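You operate a simulated robot arm through the tools that you are given. There is no shell and no other tool. Be economical: measure what you need, move in short steps, check, and stop when the job is done.

You run a simulated robot arm. Do the job below in one go: nothing can be reset, and whatever is moved stays where it is left.

Task
Put things in order on the platform under the open cupboard. At the end: the clear pickle jar is on the blue bowl; the clear mango drink bottle stands where the brown wooden masher stood; the clear short glass stands where the clear mango drink bottle stood; the brown wooden masher stands where the clear pickle jar stood; whatever was shut is shut again. Leave all else as you found it, and nothing knocked over.

It is judged by the outcome, as a careful person would: the job done as asked, and still so three seconds after it is handed in. It fails if anything else is knocked over, pushed out of place, dropped, spilled or broken.

Robot
A 7-joint arm with a two-finger parallel gripper, fixed in place. Base frame: the origin is at the foot of the arm, x ahead of it, y to its left, z up. Readings come in mm, degrees, newtons and seconds.
With the tool pointing down near the work surface it reaches from about 240 to 620 mm from the base axis. Its first joint turns from -66.0 to 66.0 degrees. Payload 2.6 kg.
The tool frame sits at the grasp point between the pads (the TCP): z along the fingers, y along the line on which they close. The tips reach 30 mm beyond it. Largest opening 94 mm; finger width 28, thickness 10; the body of the gripper, 50 by 96 mm, starts 55 mm behind the TCP.
Orientation is that of the tool frame in the base frame, as [roll, pitch, yaw] about the fixed x, y, z axes, in that order (R = Rz(yaw) Ry(pitch) Rx(roll)). With the fingers straight down and closing along the base's y, the tool's x points along the base's -x, its y along +y and its z along -z.

Tools
- The arm moves only by the tool move_arm. Its argument "deltas" is a list that holds one entry, the list of rows, each a list of 7 numbers: the opening in per cent of the stroke, from 0 (shut) to 100 (fully open), then the shift along the tool's x, y, z in m, then the turn, a rotation vector about the tool's x, y, z in degrees. In form: [[[grip, dx, dy, dz, rx, ry, rz], ...]]. A call has 1 to 10 rows; each row shifts and turns the commanded pose from where the row before left it, along the tool's axes as they then stand. A row lasts 0.2 s, in which the tool goes at most 50 mm and 8.6 degrees; a call with a longer step from one row to the next is refused whole, and so is a gripper value outside its range. A pose out of reach is approached as far as the arm can. The call stops where the force on the tool passes 40 N (or 10 N more than at its start, if that is more) or the arm is blocked; 0.2 s more then pass. The fingers move at their own pace (about 72 mm/s each) and stop on an object; they squeeze with about 44 N. The grip force told is the motor's: it shows also when the fingers shut on nothing. Time passes only in rows, and 0.2 s behind the last, so rows that do not move let the fingers close. It gives the time, the measured TCP pose, the force on the tool (base axes), the opening and the grip force at its end, in the units of the frame above (readings bear some noise), and new pictures: "pictures" is both (left out), scene, wrist or none.
- Cameras (640 x 400 px; columns grow to the right, rows downward): "scene" is fixed at [49.3, 445.4, 561.1]; the picture's right is [-0.61, -0.79, 0.00], its down [-0.47, 0.36, -0.81] and it looks along [0.64, -0.49, -0.59] (base axes); focal length 235 px, centre (320, 200). "wrist" rides on the gripper at [76, 14, -102] in the tool frame; the picture's right is [-0.18, 0.98, 0.00], its down [-0.75, -0.14, -0.64] and it looks along [-0.63, -0.12, 0.77] (tool axes); focal length 243 px, centre (320, 200). There is no depth. A picture from a camera that has moved, and an enlarged one, comes with that camera's place and axes in the base frame and with its lens.
- close_up(camera, box): a new picture of the part [left, top, right, bottom] of that camera's present view, enlarged. It takes no simulated time.
- sign_off(): hands the job in; it is judged then, once.

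Go step by step. Nothing tells you positions but the pictures and the camera data: compare them with the known pose of the tool, close in by small moves and look again before you grip or let go. The budget is 120 turns and 170 pictures, counting those below and the enlarged ones. Unless the task says otherwise, let go and move clear before handing in, and close with one line.

The tools are called after "Call:" as a command line: name --argument value ..., lists and objects as JSON in quotes. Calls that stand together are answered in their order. move_arm: Moves the arm, as the interface text tells. Its arguments: {"type":"object","properties":{"deltas":{"type":"array","items":{"type":"array","items":{"type":"array","items":{"type":"number"}}}},"pictures":{"type":"string","enum":["both","scene","wrist","none"]}},"required":["deltas"]} The other tools are called the same way: close_up (camera, box) takes an enlarged picture of a part of a camera's view; sign_off () hands the job in.

At the start:

```text
time: 0.0
ee_pos: [363.9, 19.8, 312.4]
ee_rot: [-180.0, -0.1, -180.0]
ft_force: [-0.4, 1.1, -0.4]
opening: 94.3
grip_force: 0.0
```

scene: 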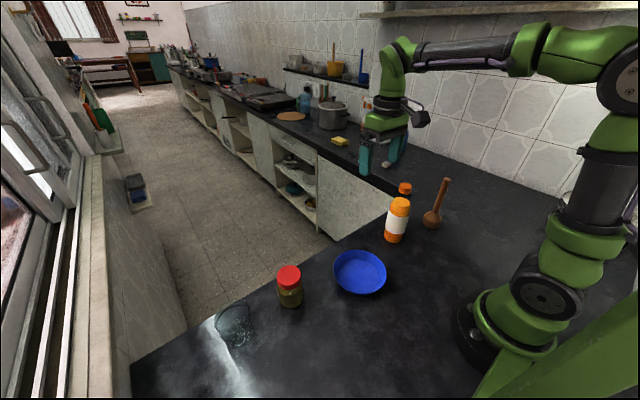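
wrist: 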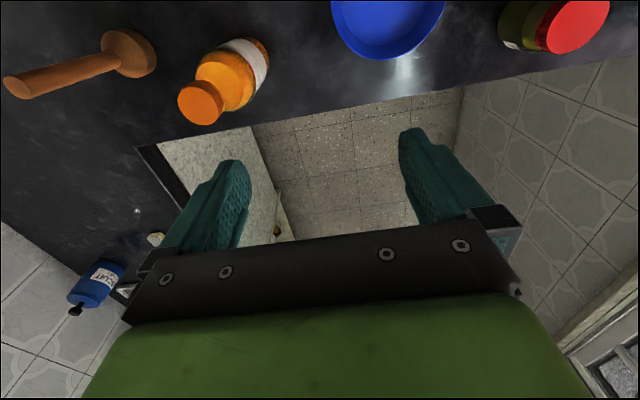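

I see the jar, bowl, glass, bottle and masher on the dark worktop, and something with an orange cap behind the bottle. I'll look closer before I plan.

Call:
close_up --camera "scene" --box '[340, 150, 500, 250]'

Call:
close_up --camera "scene" --box '[190, 240, 400, 371]'

```text
4.00 times, centred on (420, 200) of scene
camera zoom: at [49.3, 445.4, 561.1], right [-0.61, -0.79, 0.0], down [-0.47, 0.36, -0.81], along [0.64, -0.49, -0.59], focal length 940 px, centre (-80, 200)
```

zoom: 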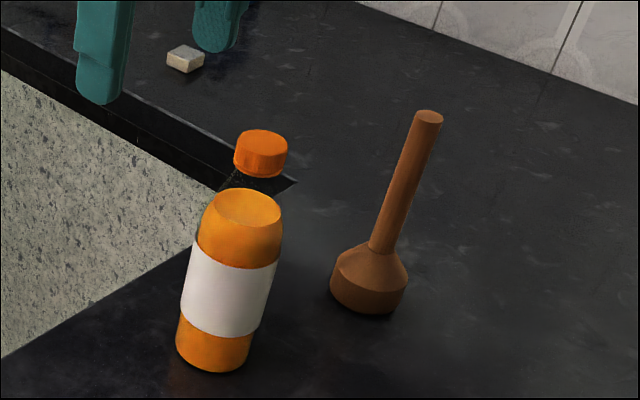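

```text
3.05 times, centred on (295, 306) of scene
camera zoom: at [49.3, 445.4, 561.1], right [-0.61, -0.79, 0.0], down [-0.47, 0.36, -0.81], along [0.64, -0.49, -0.59], focal length 716 px, centre (396, -122)
```

zoom: 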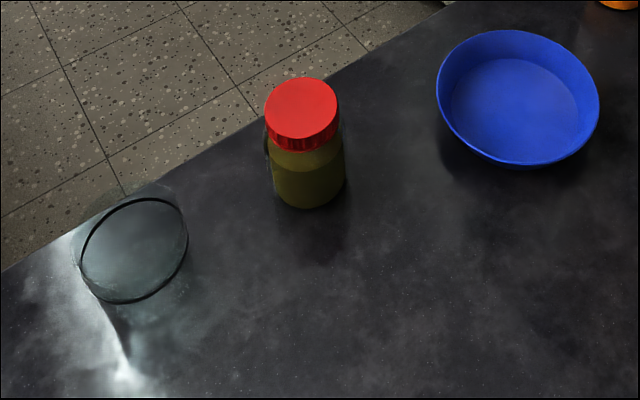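

All objects are single items: jar near (355,301), bowl near (295,124), bottle near (338,-79), masher near (305,-250) and glass near (353,451). Jar goes first, so I'll move high above it and look.

Call:
move_arm --deltas '[[[100, 0.0015, 0.0467, 0, 0, 0, 0], [100, 0.0015, 0.0467, 0, 0, 0, 0], [100, 0.0015, 0.0467, 0, 0, 0, 0], [100, 0.0015, 0.0467, 0.01, 0, 0, 0], [100, 0.0015, 0.0467, 0.02, 0, 0, 0], [100, 0.0015, 0.0467, 0.04, 0, 0, 0], [100, 0, 0, 0.02, 0, 0, 0]]]'

```text
refused: row 5 steps farther than a row can; nothing moved
```

Call:
move_arm --deltas '[[[100, 0.0015, 0.0467, 0, 0, 0, 0], [100, 0.0015, 0.0467, 0, 0, 0, 0], [100, 0.0015, 0.0467, 0, 0, 0, 0], [100, 0.0015, 0.0467, 0.0, 0, 0, 0], [100, 0.0015, 0.0467, 0.0, 0, 0, 0], [100, 0.0015, 0.0467, 0.0, 0, 0, 0], [100, 0, 0, 0.045, 0, 0, 0], [100, 0, 0, 0.045, 0, 0, 0]]]'

```text
time: 1.8
ee_pos: [355.8, 298.5, 220.4]
ee_rot: [180.0, 0.0, 180.0]
ft_force: [-0.1, 0.9, -0.2]
opening: 94.1
grip_force: 0.1
camera wrist: at [279.3, 312.2, 323.7], right [0.18, 0.98, 0.0], down [0.75, -0.14, 0.64], along [0.63, -0.12, -0.77], focal length 243 px, centre (320, 200)
```

scene: 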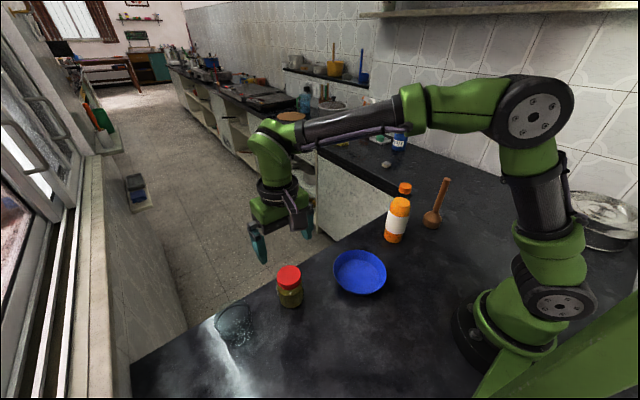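
wrist: 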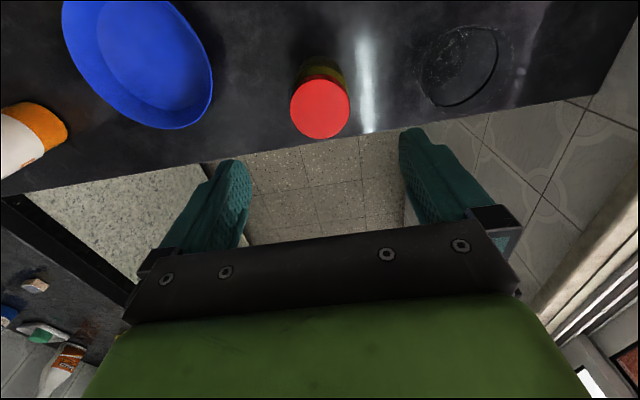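

The jar lid is right under the tool, at about (354,298). I'll go straight down and grip its body.

Call:
move_arm --deltas '[[[100, 0, 0, 0.045, 0, 0, 0], [100, 0.001, 0, 0.045, 0, 0, 0], [100, 0, 0, 0.04, 0, 0, 0], [100, 0, 0, 0.02, 0, 0, 0]]]'

Call:
close_up --camera "scene" --box '[200, 200, 400, 325]'

```text
time: 2.8
ee_pos: [354.6, 299.9, 70.5]
ee_rot: [-180.0, 0.0, 179.9]
ft_force: [0.5, 0.0, -0.2]
opening: 94.1
grip_force: 0.0
camera wrist: at [277.9, 313.1, 174.7], right [0.18, 0.98, 0.0], down [0.75, -0.14, 0.64], along [0.63, -0.12, -0.77], focal length 243 px, centre (320, 200)
```

scene: 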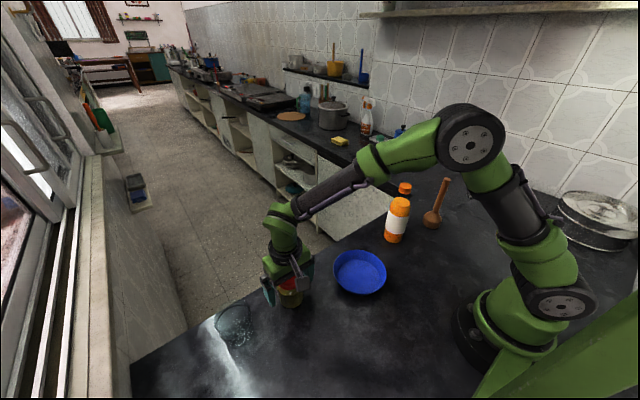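
wrist: 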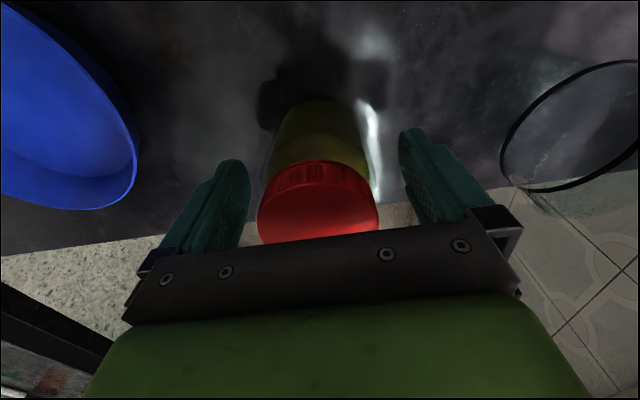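

```text
3.20 times, centred on (300, 262) of scene
camera zoom: at [49.3, 445.4, 561.1], right [-0.61, -0.79, 0.0], down [-0.47, 0.36, -0.81], along [0.64, -0.49, -0.59], focal length 752 px, centre (384, 0)
```

zoom: 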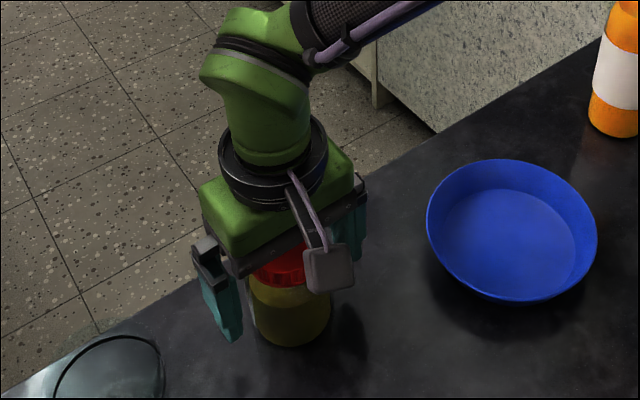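

The jar sits between the fingers. I'll nudge 3 mm forward, close and lift slightly.

Call:
move_arm --deltas '[[[100, -0.003, 0, 0, 0, 0, 0], [50, 0, 0, 0, 0, 0, 0], [0, 0, 0, 0, 0, 0, 0], [0, 0, 0, 0, 0, 0, 0], [0, 0, 0, 0, 0, 0, 0], [0, 0, 0, -0.02, 0, 0, 0], [0, 0, 0, 0, 0, 0, 0]]]'

```text
time: 4.4
ee_pos: [357.1, 301.5, 93.1]
ee_rot: [180.0, 0.0, -179.8]
ft_force: [0.6, 0.1, -4.3]
opening: 64.8
grip_force: 44.0
camera wrist: at [280.5, 313.5, 197.0], right [0.18, 0.98, 0.0], down [0.75, -0.14, 0.64], along [0.63, -0.12, -0.77], focal length 243 px, centre (320, 200)
```

scene: 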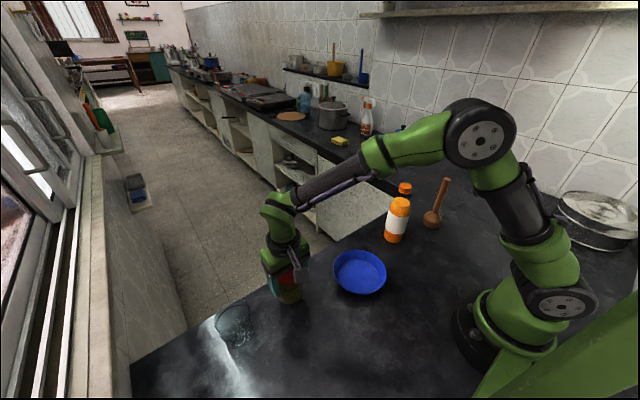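
wrist: 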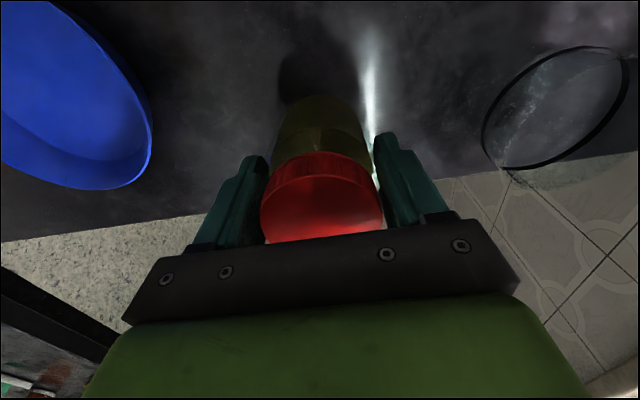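

The jar is held (65 mm wide). I'll lift it and move part-way towards the bowl to see the bowl better.

Call:
move_arm --deltas '[[[0, 0, 0, -0.045, 0, 0, 0], [0, 0, 0, -0.045, 0, 0, 0], [0, 0, 0, -0.02, 0, 0, 0], [0, 0.019, -0.045, 0, 0, 0, 0], [0, 0.019, -0.045, 0, 0, 0, 0], [0, 0.018, -0.045, 0, 0, 0, 0], [0, 0, -0.045, 0, 0, 0, 0], [0, 0, 0, 0, 0, 0, 0]]]'

```text
time: 6.2
ee_pos: [303.0, 120.9, 201.3]
ee_rot: [179.9, 0.0, -179.9]
ft_force: [-0.1, -0.4, -3.1]
opening: 64.6
grip_force: 43.6
camera wrist: at [226.5, 133.6, 304.9], right [0.18, 0.98, 0.0], down [0.75, -0.14, 0.64], along [0.63, -0.12, -0.77], focal length 243 px, centre (320, 200)
```

scene: 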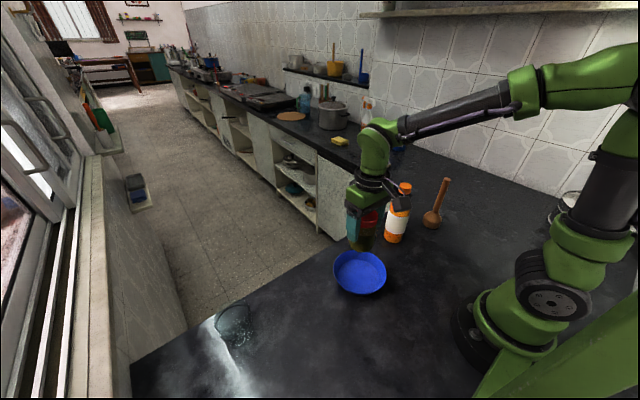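
wrist: 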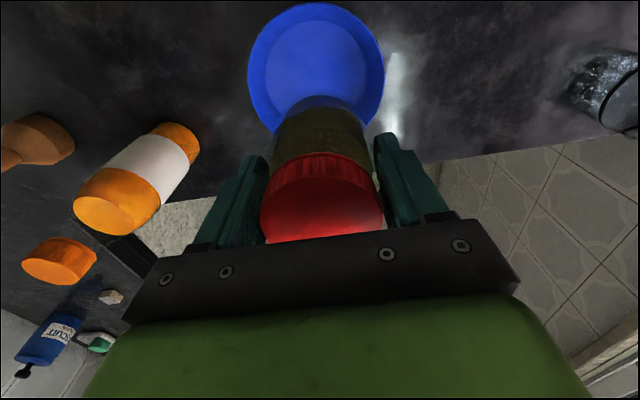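

The bowl's centre is near (297,119) and the jar is almost above it. I'll shift a little and lower to just above the bowl floor.

Call:
move_arm --deltas '[[[0, 0.006, -0.002, 0, 0, 0, 0], [0, 0, 0, 0.045, 0, 0, 0], [0, 0, 0, 0.045, 0, 0, 0], [0, 0, 0, 0.02, 0, 0, 0]]]'

Call:
close_up --camera "scene" --box '[300, 210, 428, 290]'

```text
time: 7.2
ee_pos: [294.2, 119.0, 90.8]
ee_rot: [179.9, 0.1, -179.9]
ft_force: [0.4, 0.2, -4.2]
opening: 64.8
grip_force: 44.3
camera wrist: at [217.6, 131.8, 195.4], right [0.18, 0.98, 0.0], down [0.75, -0.14, 0.64], along [0.63, -0.12, -0.77], focal length 243 px, centre (320, 200)
```

scene: 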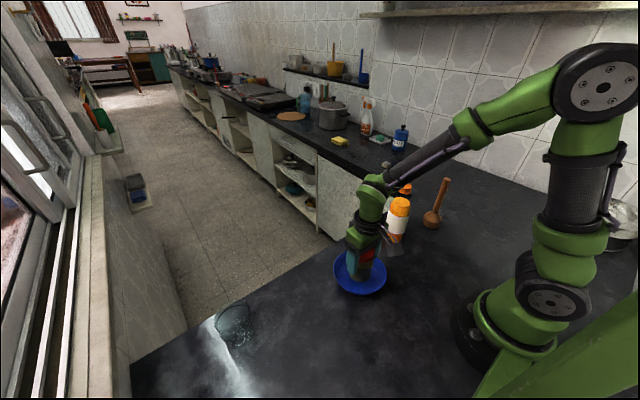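
wrist: 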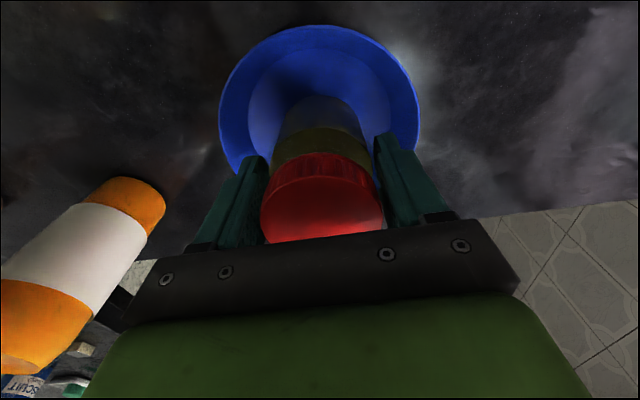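

```text
5.00 times, centred on (364, 250) of scene
camera zoom: at [49.3, 445.4, 561.1], right [-0.61, -0.79, 0.0], down [-0.47, 0.36, -0.81], along [0.64, -0.49, -0.59], focal length 1174 px, centre (100, -50)
```

zoom: 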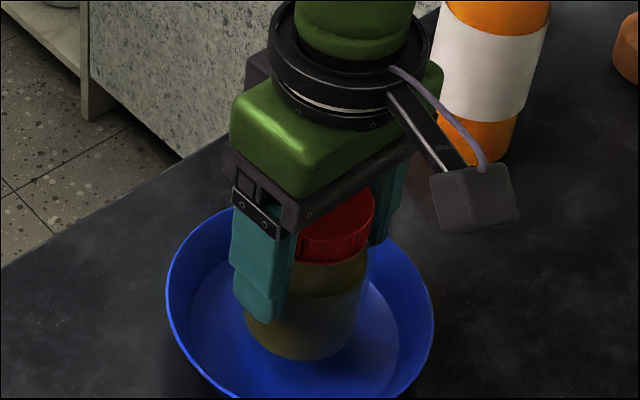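

The jar is over the middle of the bowl's floor. I'll lower in small steps until it touches.

Call:
move_arm --deltas '[[[0, -0.003, -0.001, 0.005, 0, 0, 0], [0, 0, 0, 0.004, 0, 0, 0], [0, 0, 0, 0.002, 0, 0, 0], [0, 0, 0, 0.002, 0, 0, 0]]]' --pictures "none"

```text
time: 8.2
ee_pos: [297.6, 118.2, 79.0]
ee_rot: [180.0, 0.1, 180.0]
ft_force: [0.3, -0.2, -3.3]
opening: 64.8
grip_force: 44.0
```

Call:
move_arm --deltas '[[[0, 0, 0, 0.002, 0, 0, 0], [0, 0, 0, 0, 0, 0, 0]]]' --pictures "none"

Call:
close_up --camera "scene" --box '[300, 230, 428, 310]'

```text
time: 8.8
ee_pos: [297.9, 116.8, 76.7]
ee_rot: [-179.9, 0.1, -180.0]
ft_force: [0.4, 0.6, -4.4]
opening: 65.1
grip_force: 44.3
```

```text
5.00 times, centred on (364, 270) of scene
camera zoom: at [49.3, 445.4, 561.1], right [-0.61, -0.79, 0.0], down [-0.47, 0.36, -0.81], along [0.64, -0.49, -0.59], focal length 1174 px, centre (100, -150)
```

zoom: 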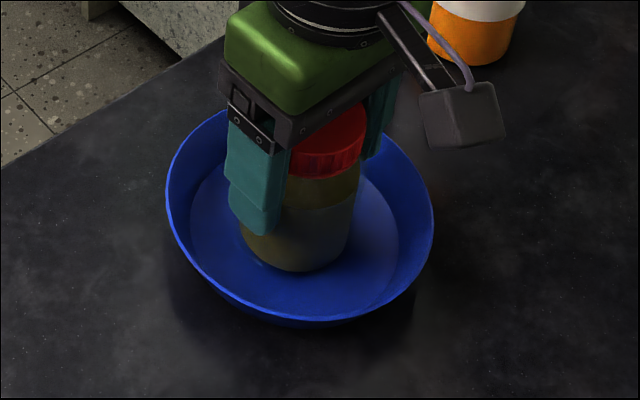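

Call:
move_arm --deltas '[[[0, 0, 0, 0.0015, 0, 0, 0], [0, 0, 0, 0.0015, 0, 0, 0]]]' --pictures "none"

```text
time: 9.4
ee_pos: [299.1, 116.4, 75.5]
ee_rot: [179.9, 0.1, 179.9]
ft_force: [-9.7, -4.4, 30.2]
opening: 65.0
grip_force: 44.2
```

It's in contact with the bowl floor. I'll ease up, open, rise and look.

Call:
move_arm --deltas '[[[0, 0, 0, -0.001, 0, 0, 0], [76, 0, 0, 0, 0, 0, 0], [90, 0, 0, 0, 0, 0, 0], [95, 0, 0, 0, 0, 0, 0], [95, 0, 0, -0.03, 0, 0, 0], [95, 0, 0, -0.045, 0, 0, 0], [95, 0, 0, -0.045, 0, 0, 0], [95, 0, 0, -0.045, 0, 0, 0]]]'

```text
time: 11.2
ee_pos: [296.9, 119.0, 240.8]
ee_rot: [179.9, 0.1, -180.0]
ft_force: [-0.2, -0.4, 0.1]
opening: 89.0
grip_force: 0.0
camera wrist: at [220.4, 132.1, 345.1], right [0.18, 0.98, 0.0], down [0.75, -0.14, 0.64], along [0.63, -0.12, -0.77], focal length 243 px, centre (320, 200)
```

scene: 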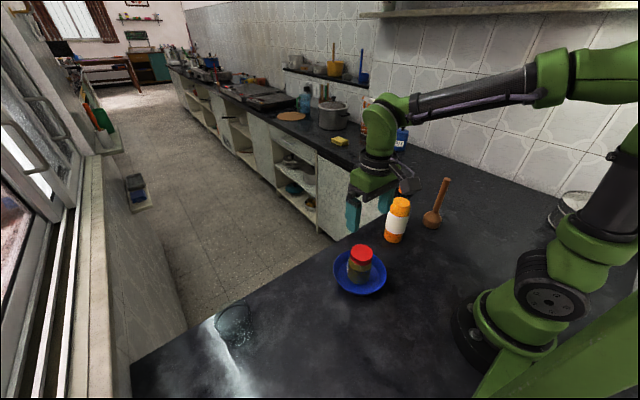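
wrist: 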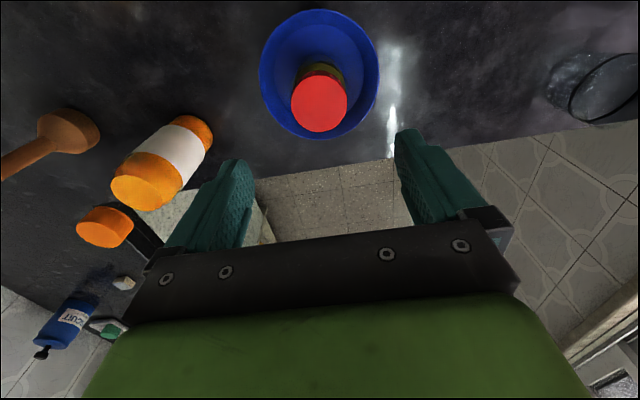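

The jar stands upright in the bowl. Next I go high over to the masher.

Call:
move_arm --deltas '[[[95, 0, 0, -0.045, 0, 0, 0], [95, 0, 0, -0.015, 0, 0, 0], [95, 0, -0.046, 0, 0, 0, 0], [95, 0, -0.046, 0, 0, 0, 0], [95, 0, -0.046, 0, 0, 0, 0], [95, 0, -0.046, 0, 0, 0, 0], [95, 0, -0.046, 0, 0, 0, 0], [95, 0, -0.046, 0, 0, 0, 0], [95, 0, -0.046, 0, 0, 0, 0], [95, 0, -0.046, 0, 0, 0, 0]]]'

```text
time: 13.4
ee_pos: [297.1, -250.9, 304.8]
ee_rot: [180.0, 0.0, -180.0]
ft_force: [-0.1, 0.2, 0.8]
opening: 89.1
grip_force: 0.0
camera wrist: at [221.7, -238.8, 408.2], right [0.18, 0.98, 0.0], down [0.75, -0.14, 0.64], along [0.63, -0.12, -0.77], focal length 243 px, centre (320, 200)
```

scene: 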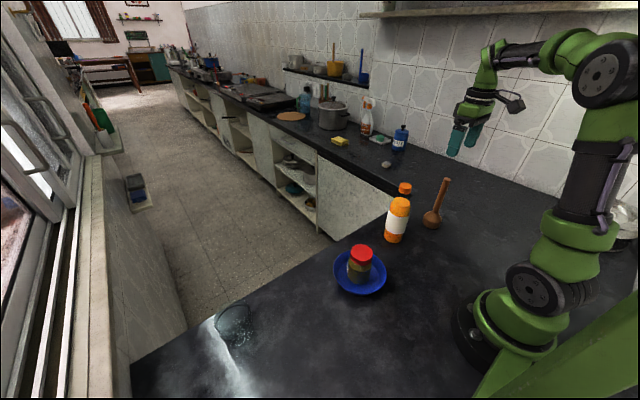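
wrist: 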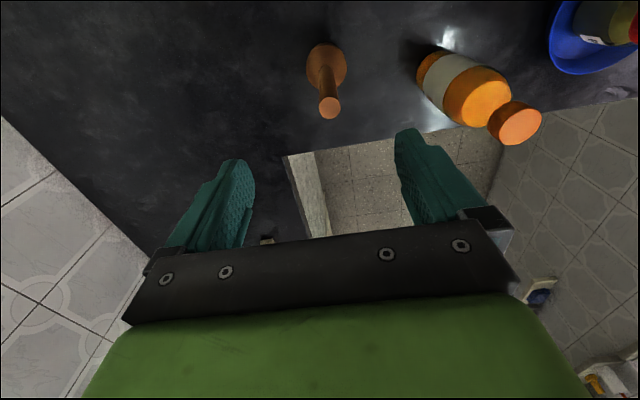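

The masher handle is about (301,-246). I'll centre on it and go down around the handle.

Call:
move_arm --deltas '[[[95, -0.004, 0.005, 0, 0, 0, 0], [95, 0, 0, 0.045, 0, 0, 0], [95, 0, 0, 0.045, 0, 0, 0]]]' --pictures "wrist"

```text
time: 14.2
ee_pos: [299.2, -247.5, 214.8]
ee_rot: [-180.0, 0.1, -180.0]
ft_force: [0.8, -0.1, -0.4]
opening: 89.4
grip_force: 0.1
camera wrist: at [223.1, -233.9, 317.4], right [0.18, 0.98, 0.0], down [0.75, -0.14, 0.64], along [0.63, -0.12, -0.77], focal length 243 px, centre (320, 200)
```

wrist: 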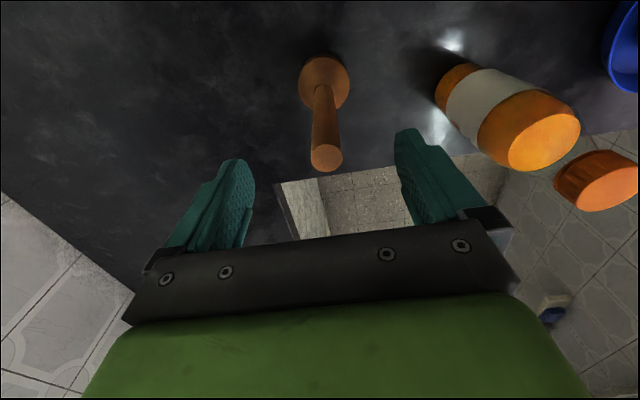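

Centred within a couple of mm. I'll go down to about z=140 and grip.

Call:
move_arm --deltas '[[[95, -0.002, 0.001, 0.04, 0, 0, 0], [95, 0, 0, 0.035, 0, 0, 0], [50, 0, 0, 0, 0, 0, 0], [20, 0, 0, 0, 0, 0, 0], [0, 0, 0, 0, 0, 0, 0], [0, 0, 0, 0, 0, 0, 0], [0, 0, 0, 0, 0, 0, 0]]]'

```text
time: 15.9
ee_pos: [305.0, -245.1, 139.8]
ee_rot: [180.0, 0.2, 179.9]
ft_force: [-1.3, 1.3, 4.8]
opening: 19.4
grip_force: 44.2
stopped in row 7: the force on the tool passed its limit (the readings are from after the stop); the commanded pose is now the measured one
camera wrist: at [228.3, -230.9, 242.2], right [0.18, 0.98, 0.0], down [0.75, -0.14, 0.64], along [0.63, -0.12, -0.76], focal length 243 px, centre (320, 200)
```

scene: 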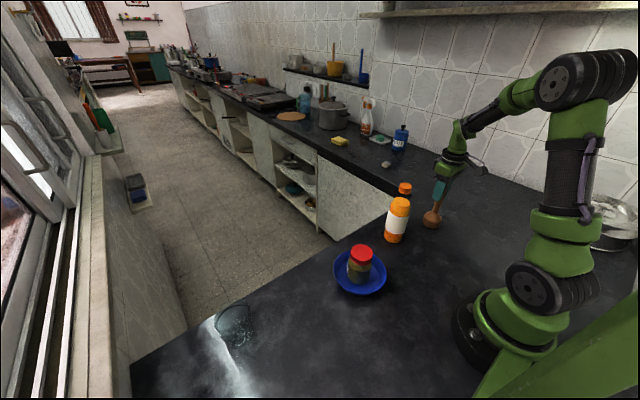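
wrist: 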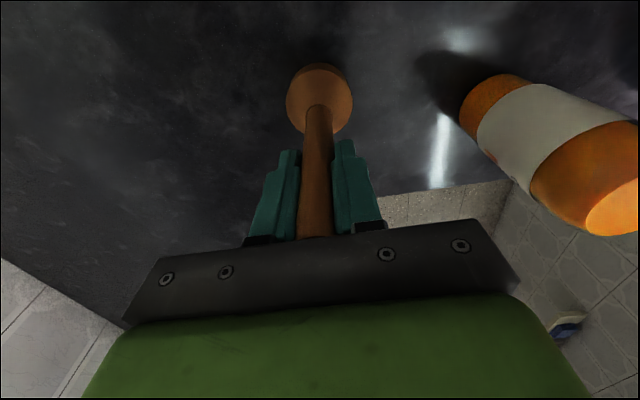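

The masher handle is gripped (19 mm), and its spot is about (302,-245.5). I'll lift it high enough to clear the bottle.

Call:
move_arm --deltas '[[[0, 0, 0, -0.02, 0, 0, 0], [0, 0, 0, -0.045, 0, 0, 0], [0, 0, 0, -0.045, 0, 0, 0], [0, 0, 0, -0.045, 0, 0, 0], [0, 0, 0, -0.045, 0, 0, 0], [0, 0, 0, -0.045, 0, 0, 0]]]' --pictures "scene"

```text
time: 17.3
ee_pos: [304.9, -244.1, 385.7]
ee_rot: [180.0, 0.1, 180.0]
ft_force: [-1.0, 0.1, -1.7]
opening: 19.7
grip_force: 43.6
```

scene: 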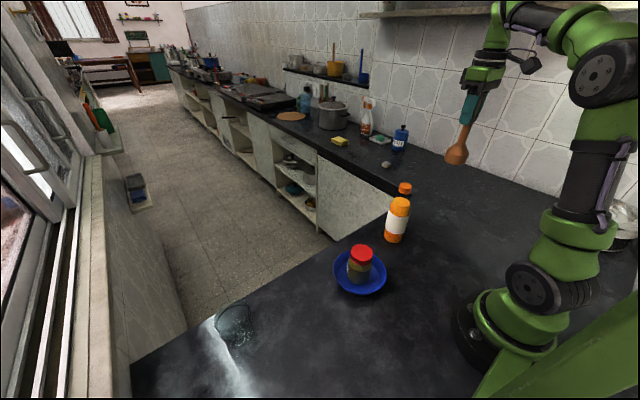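

It's held clear. I'll carry it over at this height towards the jar's old spot.

Call:
move_arm --deltas '[[[0, 0, 0.045, 0, 0, 0, 0], [0, 0, 0.045, 0, 0, 0, 0], [0, 0, 0.045, 0, 0, 0, 0], [0, 0, 0.045, 0, 0, 0, 0], [0, 0, 0.045, 0, 0, 0, 0], [0, 0, 0.045, 0, 0, 0, 0], [0, 0, 0.045, 0, 0, 0, 0], [0, 0, 0.045, 0, 0, 0, 0], [0, 0, 0.045, 0, 0, 0, 0], [0, 0, 0.045, 0, 0, 0, 0]]]' --pictures "none"

Call:
move_arm --deltas '[[[0, -0.018, 0.04, 0, 0, 0, 0], [0, -0.018, 0.04, 0, 0, 0, 0], [0, -0.018, 0.0145, 0, 0, 0, 0], [0, 0, 0, 0.045, 0, 0, 0], [0, 0, 0, 0.045, 0, 0, 0], [0, 0, 0, 0.045, 0, 0, 0], [0, 0, 0, 0.045, 0, 0, 0], [0, 0, 0, 0, 0, 0, 0]]]'

```text
time: 19.5
ee_pos: [303.3, 206.9, 385.7]
ee_rot: [180.0, 0.1, 180.0]
ft_force: [-0.3, -0.1, -0.8]
opening: 19.4
grip_force: 44.0
```

```text
time: 21.3
ee_pos: [360.5, 300.5, 203.3]
ee_rot: [179.8, 0.0, 180.0]
ft_force: [0.7, 0.9, -0.8]
opening: 19.3
grip_force: 43.9
camera wrist: at [283.4, 313.4, 306.8], right [0.18, 0.98, 0.0], down [0.75, -0.14, 0.64], along [0.63, -0.12, -0.77], focal length 243 px, centre (320, 200)
```

scene: 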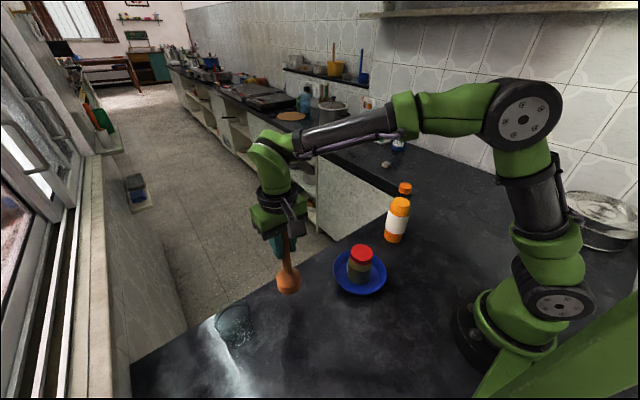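
wrist: 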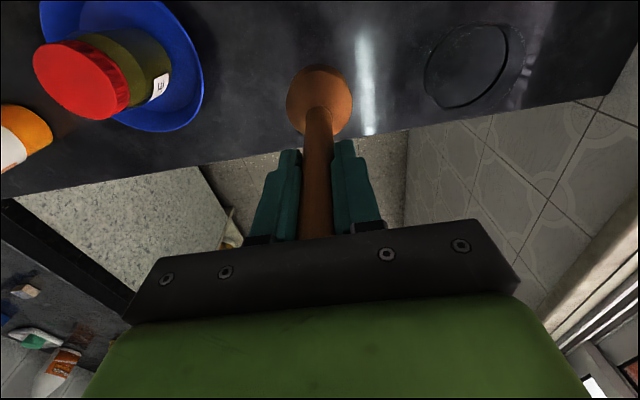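

The masher hangs above the jar's old spot. I'll lower it close to the table, then by small steps.

Call:
move_arm --deltas '[[[0, 0, 0, 0.035, 0, 0, 0], [0, 0, 0, 0.02, 0, 0, 0], [0, 0, 0, 0.004, 0, 0, 0], [0, 0, 0, 0.002, 0, 0, 0], [0, 0, 0, 0.001, 0, 0, 0], [0, 0, 0, 0, 0, 0, 0]]]'

Call:
close_up --camera "scene" --box '[240, 240, 368, 320]'

```text
time: 22.7
ee_pos: [358.1, 301.0, 143.5]
ee_rot: [180.0, 0.1, -180.0]
ft_force: [-0.2, 0.8, -1.6]
opening: 19.3
grip_force: 43.5
camera wrist: at [281.4, 313.6, 246.9], right [0.18, 0.98, 0.0], down [0.75, -0.14, 0.64], along [0.63, -0.12, -0.77], focal length 243 px, centre (320, 200)
```

scene: 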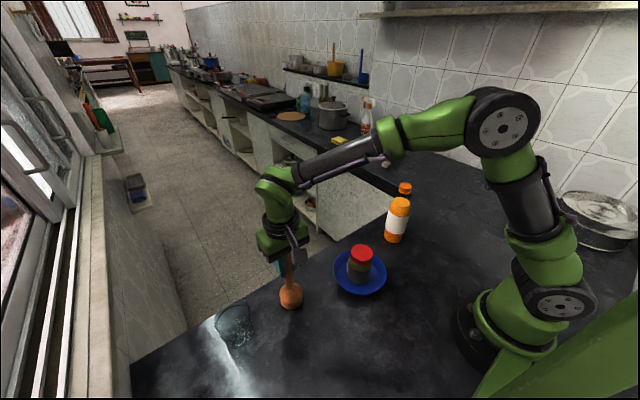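
wrist: 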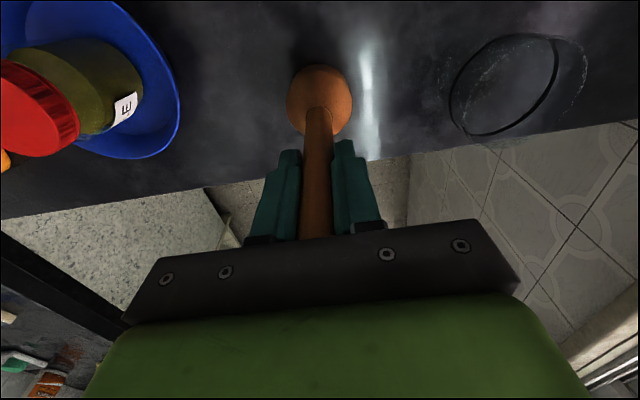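

```text
5.00 times, centred on (304, 280) of scene
camera zoom: at [49.3, 445.4, 561.1], right [-0.61, -0.79, 0.0], down [-0.47, 0.36, -0.81], along [0.64, -0.49, -0.59], focal length 1174 px, centre (400, -200)
```

zoom: 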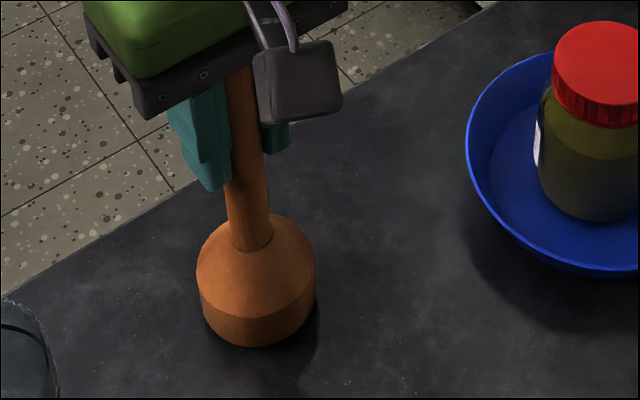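

It matches the jar's old footprint to within about 2 mm. I'll shift 2 mm ahead and lower to contact.

Call:
move_arm --deltas '[[[0, -0.002, 0, 0.001, 0, 0, 0], [0, 0, 0, 0.001, 0, 0, 0], [0, 0, 0, 0.001, 0, 0, 0], [0, 0, 0, 0.001, 0, 0, 0], [0, 0, 0, 0, 0, 0, 0]]]' --pictures "none"

```text
time: 23.9
ee_pos: [360.2, 301.2, 138.7]
ee_rot: [179.9, 0.3, -180.0]
ft_force: [-1.4, -1.0, 4.8]
opening: 19.3
grip_force: 44.4
```

Light contact with the table. I'll open and rise straight up.

Call:
move_arm --deltas '[[[30, 0, 0, 0, 0, 0, 0], [60, 0, 0, 0, 0, 0, 0], [80, 0, 0, 0, 0, 0, 0], [80, 0, 0, -0.04, 0, 0, 0], [80, 0, 0, -0.045, 0, 0, 0], [80, 0, 0, -0.045, 0, 0, 0], [80, 0, 0, -0.045, 0, 0, 0]]]'

```text
time: 25.5
ee_pos: [359.2, 299.3, 312.3]
ee_rot: [179.9, 0.2, -179.9]
ft_force: [-0.1, -0.5, -0.3]
opening: 75.3
grip_force: 0.0
camera wrist: at [281.9, 312.7, 415.3], right [0.18, 0.98, 0.0], down [0.75, -0.14, 0.64], along [0.63, -0.12, -0.77], focal length 243 px, centre (320, 200)
```

scene: 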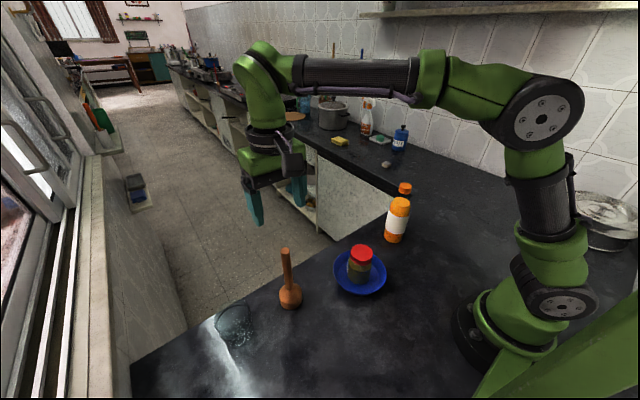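
wrist: 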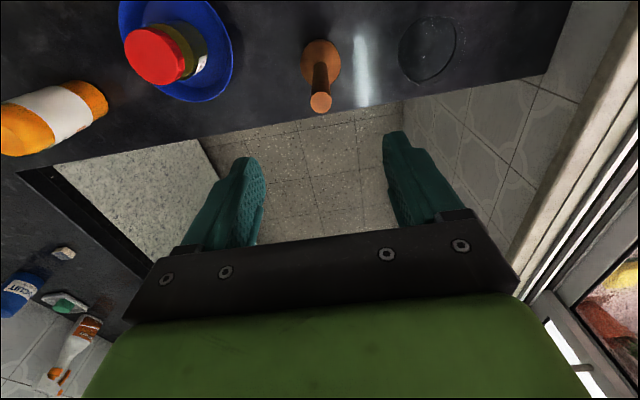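

The masher stands on the jar's old spot. Now over to the bottle.

Call:
move_arm --deltas '[[[80, 0.0027, -0.042, 0, 0, 0, 0], [80, 0.0027, -0.042, 0, 0, 0, 0], [80, 0.0027, -0.042, 0, 0, 0, 0], [80, 0.0027, -0.042, 0, 0, 0, 0], [80, 0.0027, -0.042, 0, 0, 0, 0], [80, 0.0027, -0.042, 0, 0, 0, 0], [80, 0.0027, -0.042, 0, 0, 0, 0], [80, 0.0027, -0.042, 0, 0, 0, 0], [80, 0.0027, -0.042, 0, 0, 0, 0], [80, 0, 0, 0, 0, 0, 0]]]'

Call:
close_up --camera "wrist" --box '[240, 0, 400, 100]'

```text
time: 27.7
ee_pos: [334.1, -80.1, 311.7]
ee_rot: [179.8, 0.2, -180.0]
ft_force: [-0.2, 1.1, 0.8]
opening: 75.0
grip_force: 0.0
camera wrist: at [256.9, -67.3, 413.8], right [0.18, 0.98, 0.0], down [0.75, -0.14, 0.64], along [0.63, -0.12, -0.77], focal length 243 px, centre (320, 200)
```

scene: 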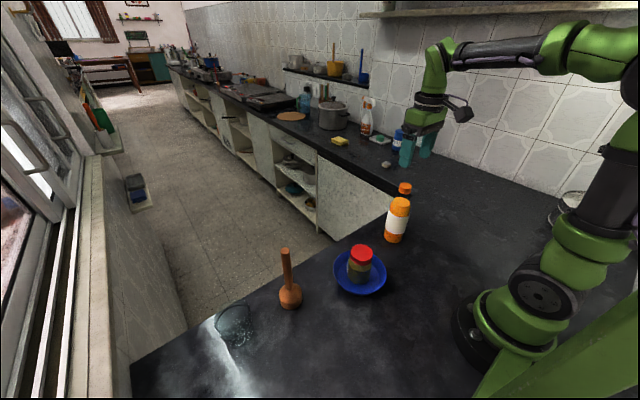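
wrist: 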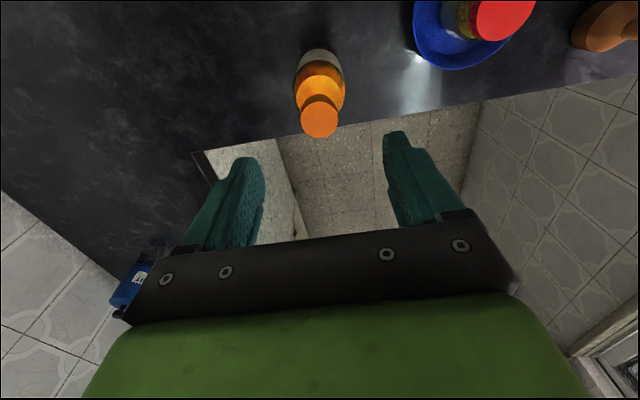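

```text
4.00 times, centred on (320, 50) of wrist
camera zoom: at [256.9, -67.3, 413.8], right [0.18, 0.98, 0.0], down [0.75, -0.14, 0.64], along [0.63, -0.12, -0.77], focal length 970 px, centre (320, 800)
```

zoom: 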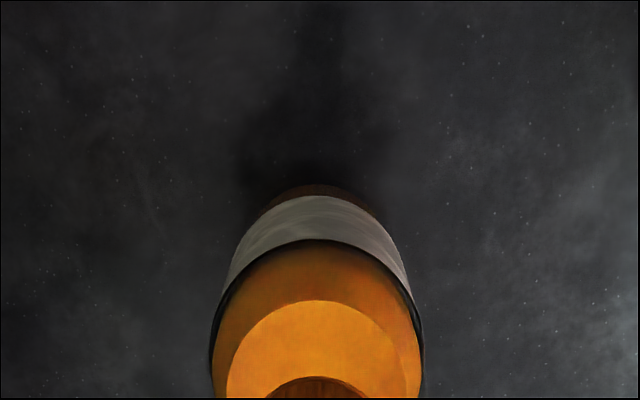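

The bottle axis is about (340,-83), its top around z 205. I'll centre, open wide, and come down part-way to check.

Call:
move_arm --deltas '[[[100, -0.006, -0.003, 0, 0, 0, 0], [100, 0, 0, 0.04, 0, 0, 0], [100, 0, 0, 0.035, 0, 0, 0], [100, 0, 0, 0, 0, 0, 0]]]'

Call:
close_up --camera "scene" --box '[340, 120, 468, 200]'

```text
time: 28.7
ee_pos: [342.6, -78.6, 239.6]
ee_rot: [179.9, 0.2, -179.9]
ft_force: [-0.2, -0.3, 0.0]
opening: 93.8
grip_force: 0.1
camera wrist: at [264.8, -65.8, 343.2], right [0.18, 0.98, 0.0], down [0.75, -0.14, 0.64], along [0.63, -0.12, -0.77], focal length 243 px, centre (320, 200)
```

scene: 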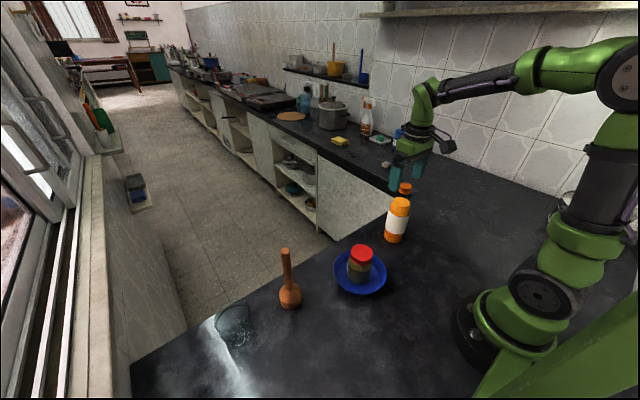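
wrist: 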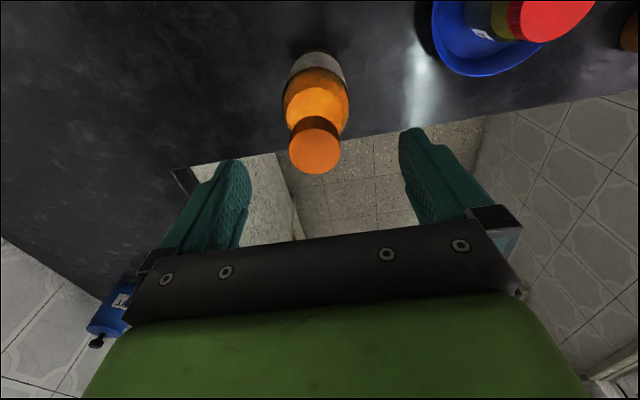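

```text
5.00 times, centred on (404, 160) of scene
camera zoom: at [49.3, 445.4, 561.1], right [-0.61, -0.79, 0.0], down [-0.47, 0.36, -0.81], along [0.64, -0.49, -0.59], focal length 1174 px, centre (-100, 400)
```

zoom: 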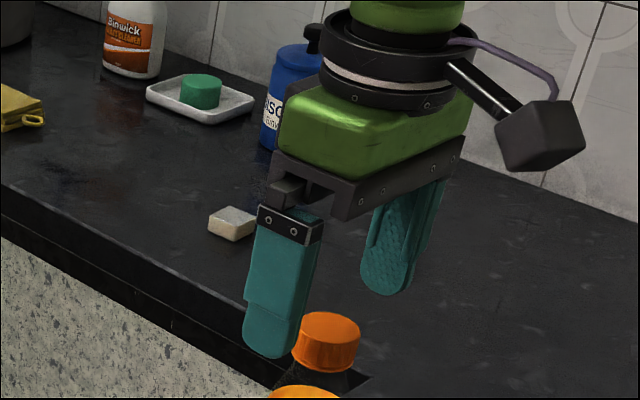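

The cap is a few mm to the right-hand side of centre; I'll correct and descend so the pads are on the upper body.

Call:
move_arm --deltas '[[[100, 0.002, -0.0035, 0, 0, 0, 0], [100, 0, 0, 0.03, 0, 0, 0], [100, 0, 0, 0.022, 0, 0, 0], [100, 0, 0, 0, 0, 0, 0]]]'

Call:
close_up --camera "scene" --box '[340, 160, 468, 240]'

```text
time: 29.7
ee_pos: [340.8, -83.6, 184.2]
ee_rot: [179.9, 0.2, 179.9]
ft_force: [0.0, -0.3, -0.1]
opening: 93.9
grip_force: 0.1
camera wrist: at [263.6, -70.5, 287.2], right [0.18, 0.98, 0.0], down [0.75, -0.14, 0.64], along [0.63, -0.12, -0.77], focal length 243 px, centre (320, 200)
```

scene: 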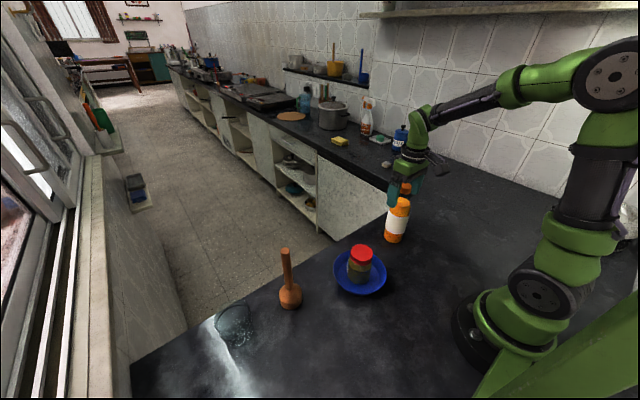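
wrist: 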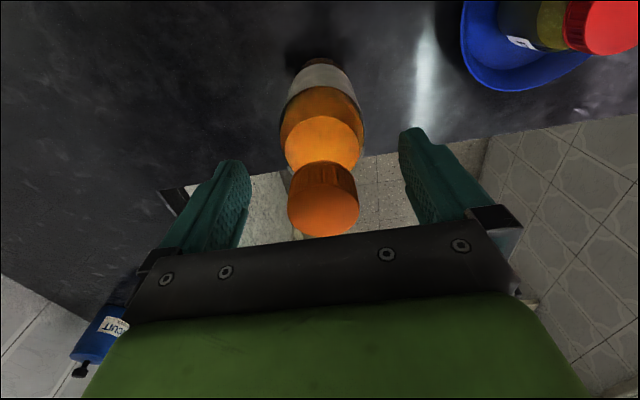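

```text
5.00 times, centred on (404, 200) of scene
camera zoom: at [49.3, 445.4, 561.1], right [-0.61, -0.79, 0.0], down [-0.47, 0.36, -0.81], along [0.64, -0.49, -0.59], focal length 1174 px, centre (-100, 200)
```

zoom: 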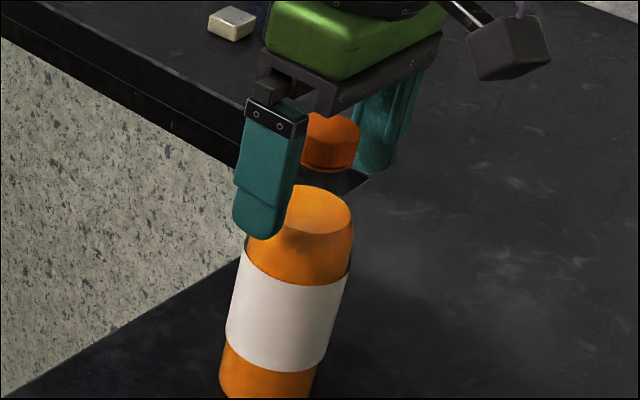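

The cap passes between the fingers with room beneath the palm. I'll go 18 mm further down and close.

Call:
move_arm --deltas '[[[100, 0, 0, 0.018, 0, 0, 0], [75, 0, 0, 0, 0, 0, 0], [50, 0, 0, 0, 0, 0, 0], [30, 0, 0, 0, 0, 0, 0], [0, 0, 0, 0, 0, 0, 0], [0, 0, 0, 0, 0, 0, 0], [0, 0, 0, 0, 0, 0, 0]]]'

Call:
close_up --camera "scene" --box '[340, 170, 468, 250]'

```text
time: 31.3
ee_pos: [339.5, -84.1, 167.1]
ee_rot: [180.0, 0.2, 180.0]
ft_force: [0.4, 2.7, 4.0]
opening: 58.0
grip_force: 44.3
camera wrist: at [263.5, -71.1, 269.7], right [0.18, 0.98, 0.0], down [0.75, -0.14, 0.64], along [0.63, -0.12, -0.77], focal length 243 px, centre (320, 200)
```

scene: 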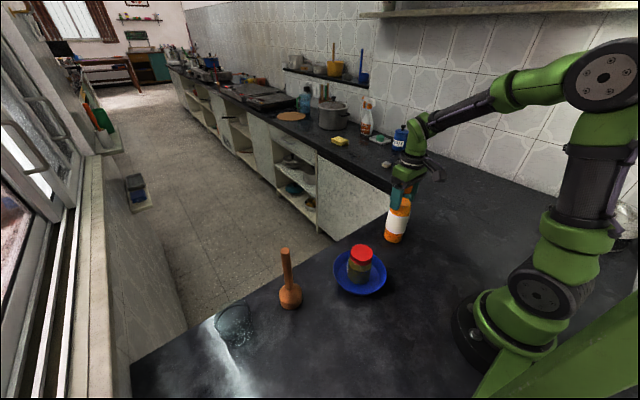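
wrist: 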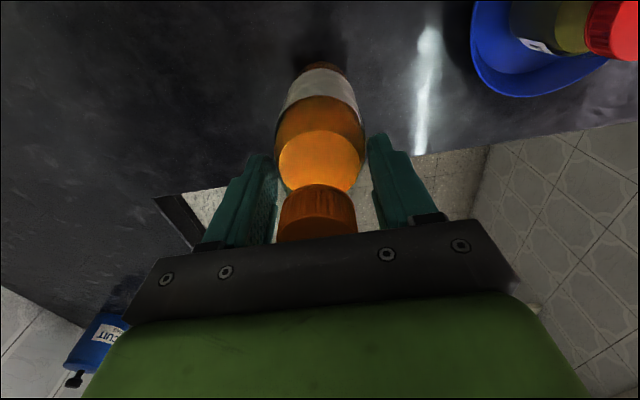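

```text
5.00 times, centred on (404, 210) of scene
camera zoom: at [49.3, 445.4, 561.1], right [-0.61, -0.79, 0.0], down [-0.47, 0.36, -0.81], along [0.64, -0.49, -0.59], focal length 1174 px, centre (-100, 150)
```

zoom: 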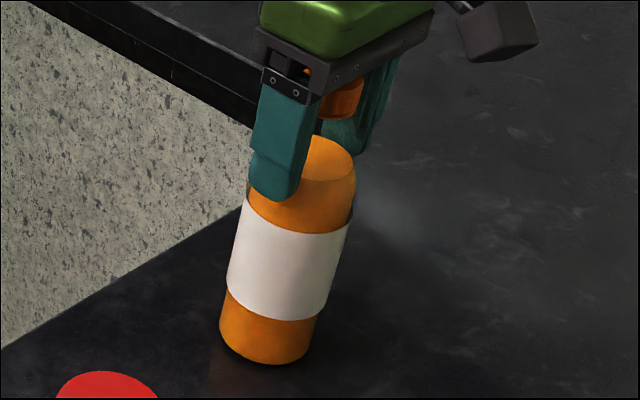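

Gripped at 58 mm, but possibly on the shoulder. I'll regrip 8 mm lower for a surer hold.

Call:
move_arm --deltas '[[[80, 0, 0, 0, 0, 0, 0], [80, 0, 0, 0, 0, 0, 0], [80, 0, 0, 0.004, 0, 0, 0], [80, 0, 0, 0.004, 0, 0, 0], [40, 0, 0, 0, 0, 0, 0], [0, 0, 0, 0, 0, 0, 0], [0, 0, 0, 0, 0, 0, 0], [0, 0, 0, 0, 0, 0, 0]]]' --pictures "none"

```text
time: 33.1
ee_pos: [340.8, -83.6, 160.2]
ee_rot: [179.9, 0.2, 180.0]
ft_force: [0.1, 3.3, 2.6]
opening: 60.5
grip_force: 44.4
```

The hold is now 60.5 mm, close to the full width. I'll test with a small lift.

Call:
move_arm --deltas '[[[0, 0, 0, -0.01, 0, 0, 0], [0, 0, 0, -0.02, 0, 0, 0], [0, 0, 0, 0, 0, 0, 0], [0, 0, 0, 0, 0, 0, 0]]]' --pictures "wrist"

Call:
close_up --camera "scene" --box '[340, 170, 468, 250]'

```text
time: 34.1
ee_pos: [341.5, -84.1, 189.2]
ee_rot: [179.8, 0.1, -180.0]
ft_force: [0.1, -1.0, -6.0]
opening: 60.4
grip_force: 44.0
camera wrist: at [263.2, -71.7, 292.7], right [0.18, 0.98, 0.0], down [0.75, -0.14, 0.64], along [0.63, -0.12, -0.77], focal length 243 px, centre (320, 200)
```

wrist: 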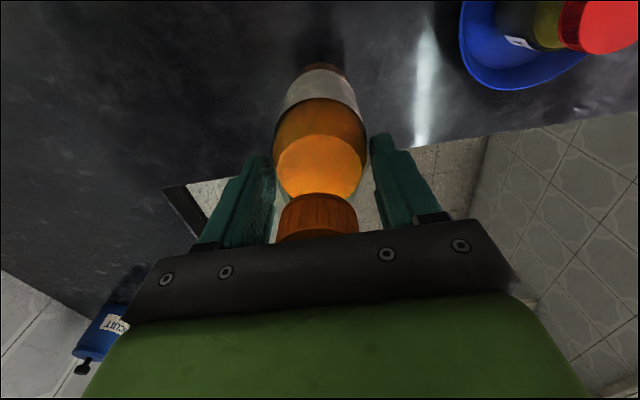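

```text
5.00 times, centred on (404, 210) of scene
camera zoom: at [49.3, 445.4, 561.1], right [-0.61, -0.79, 0.0], down [-0.47, 0.36, -0.81], along [0.64, -0.49, -0.59], focal length 1174 px, centre (-100, 150)
```

zoom: 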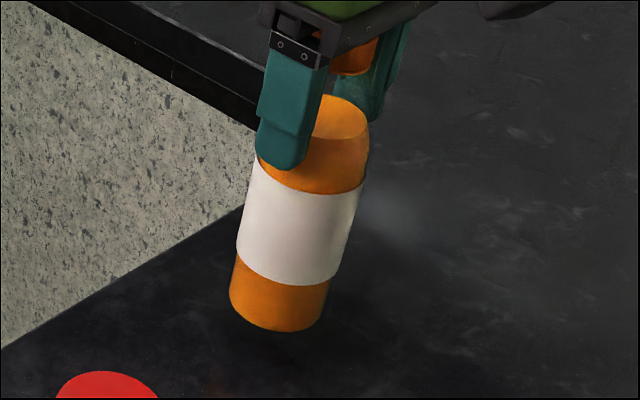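

The bottle lifts cleanly. Its spot was (340,-84). I'll carry it to the masher's old spot at about (303,-246).

Call:
move_arm --deltas '[[[0, 0, 0, -0.015, 0, 0, 0], [0, 0.0095, -0.0405, 0, 0, 0, 0], [0, 0.0095, -0.0405, 0, 0, 0, 0], [0, 0.0095, -0.0405, 0, 0, 0, 0], [0, 0.0095, -0.0405, 0, 0, 0, 0], [0, 0, 0, 0.015, 0, 0, 0], [0, 0, 0, 0.015, 0, 0, 0], [0, 0, 0, 0.008, 0, 0, 0], [0, 0, 0, 0, 0, 0, 0]]]'

Call:
close_up --camera "scene" --box '[340, 150, 500, 250]'

```text
time: 36.1
ee_pos: [303.3, -248.0, 166.4]
ee_rot: [179.9, 0.1, -179.9]
ft_force: [0.3, 0.1, -5.6]
opening: 60.6
grip_force: 44.2
camera wrist: at [225.1, -235.3, 269.2], right [0.18, 0.98, 0.0], down [0.75, -0.14, 0.64], along [0.63, -0.12, -0.77], focal length 243 px, centre (320, 200)
```

scene: 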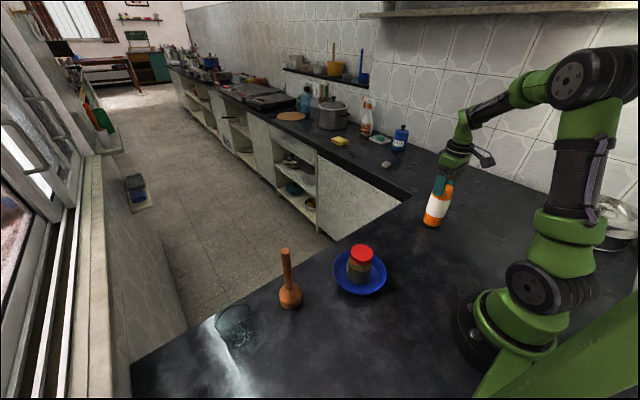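
wrist: 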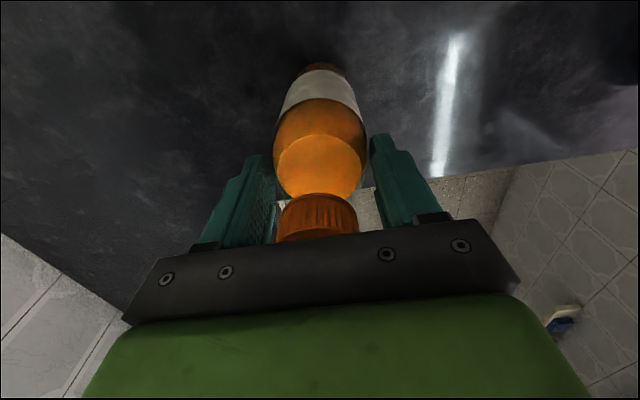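

```text
4.00 times, centred on (420, 200) of scene
camera zoom: at [49.3, 445.4, 561.1], right [-0.61, -0.79, 0.0], down [-0.47, 0.36, -0.81], along [0.64, -0.49, -0.59], focal length 940 px, centre (-80, 200)
```

zoom: 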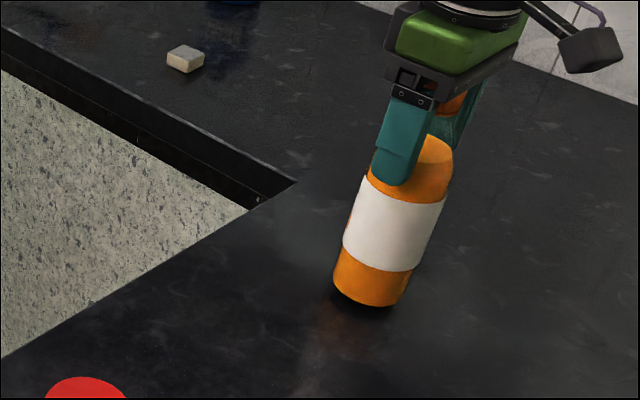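

The bottle lines up with the masher's old footprint. I'll lower it to contact.

Call:
move_arm --deltas '[[[0, 0, 0, 0.003, 0, 0, 0], [0, 0, 0, 0.001, 0, 0, 0], [0, 0, 0, 0.001, 0, 0, 0], [0, 0, 0, 0.001, 0, 0, 0], [0, 0, 0, 0, 0, 0, 0]]]' --pictures "none"

```text
time: 37.3
ee_pos: [303.4, -247.0, 161.5]
ee_rot: [179.9, 0.2, 180.0]
ft_force: [-1.2, 0.2, -5.6]
opening: 60.6
grip_force: 43.8
```

Call:
move_arm --deltas '[[[0, 0, 0, 0.001, 0, 0, 0], [0, 0, 0, 0.001, 0, 0, 0], [0, 0, 0, 0, 0, 0, 0]]]' --pictures "none"

```text
time: 38.1
ee_pos: [302.7, -246.5, 160.8]
ee_rot: [179.9, 0.2, -179.9]
ft_force: [-5.8, 4.9, 16.0]
opening: 60.3
grip_force: 43.6
```

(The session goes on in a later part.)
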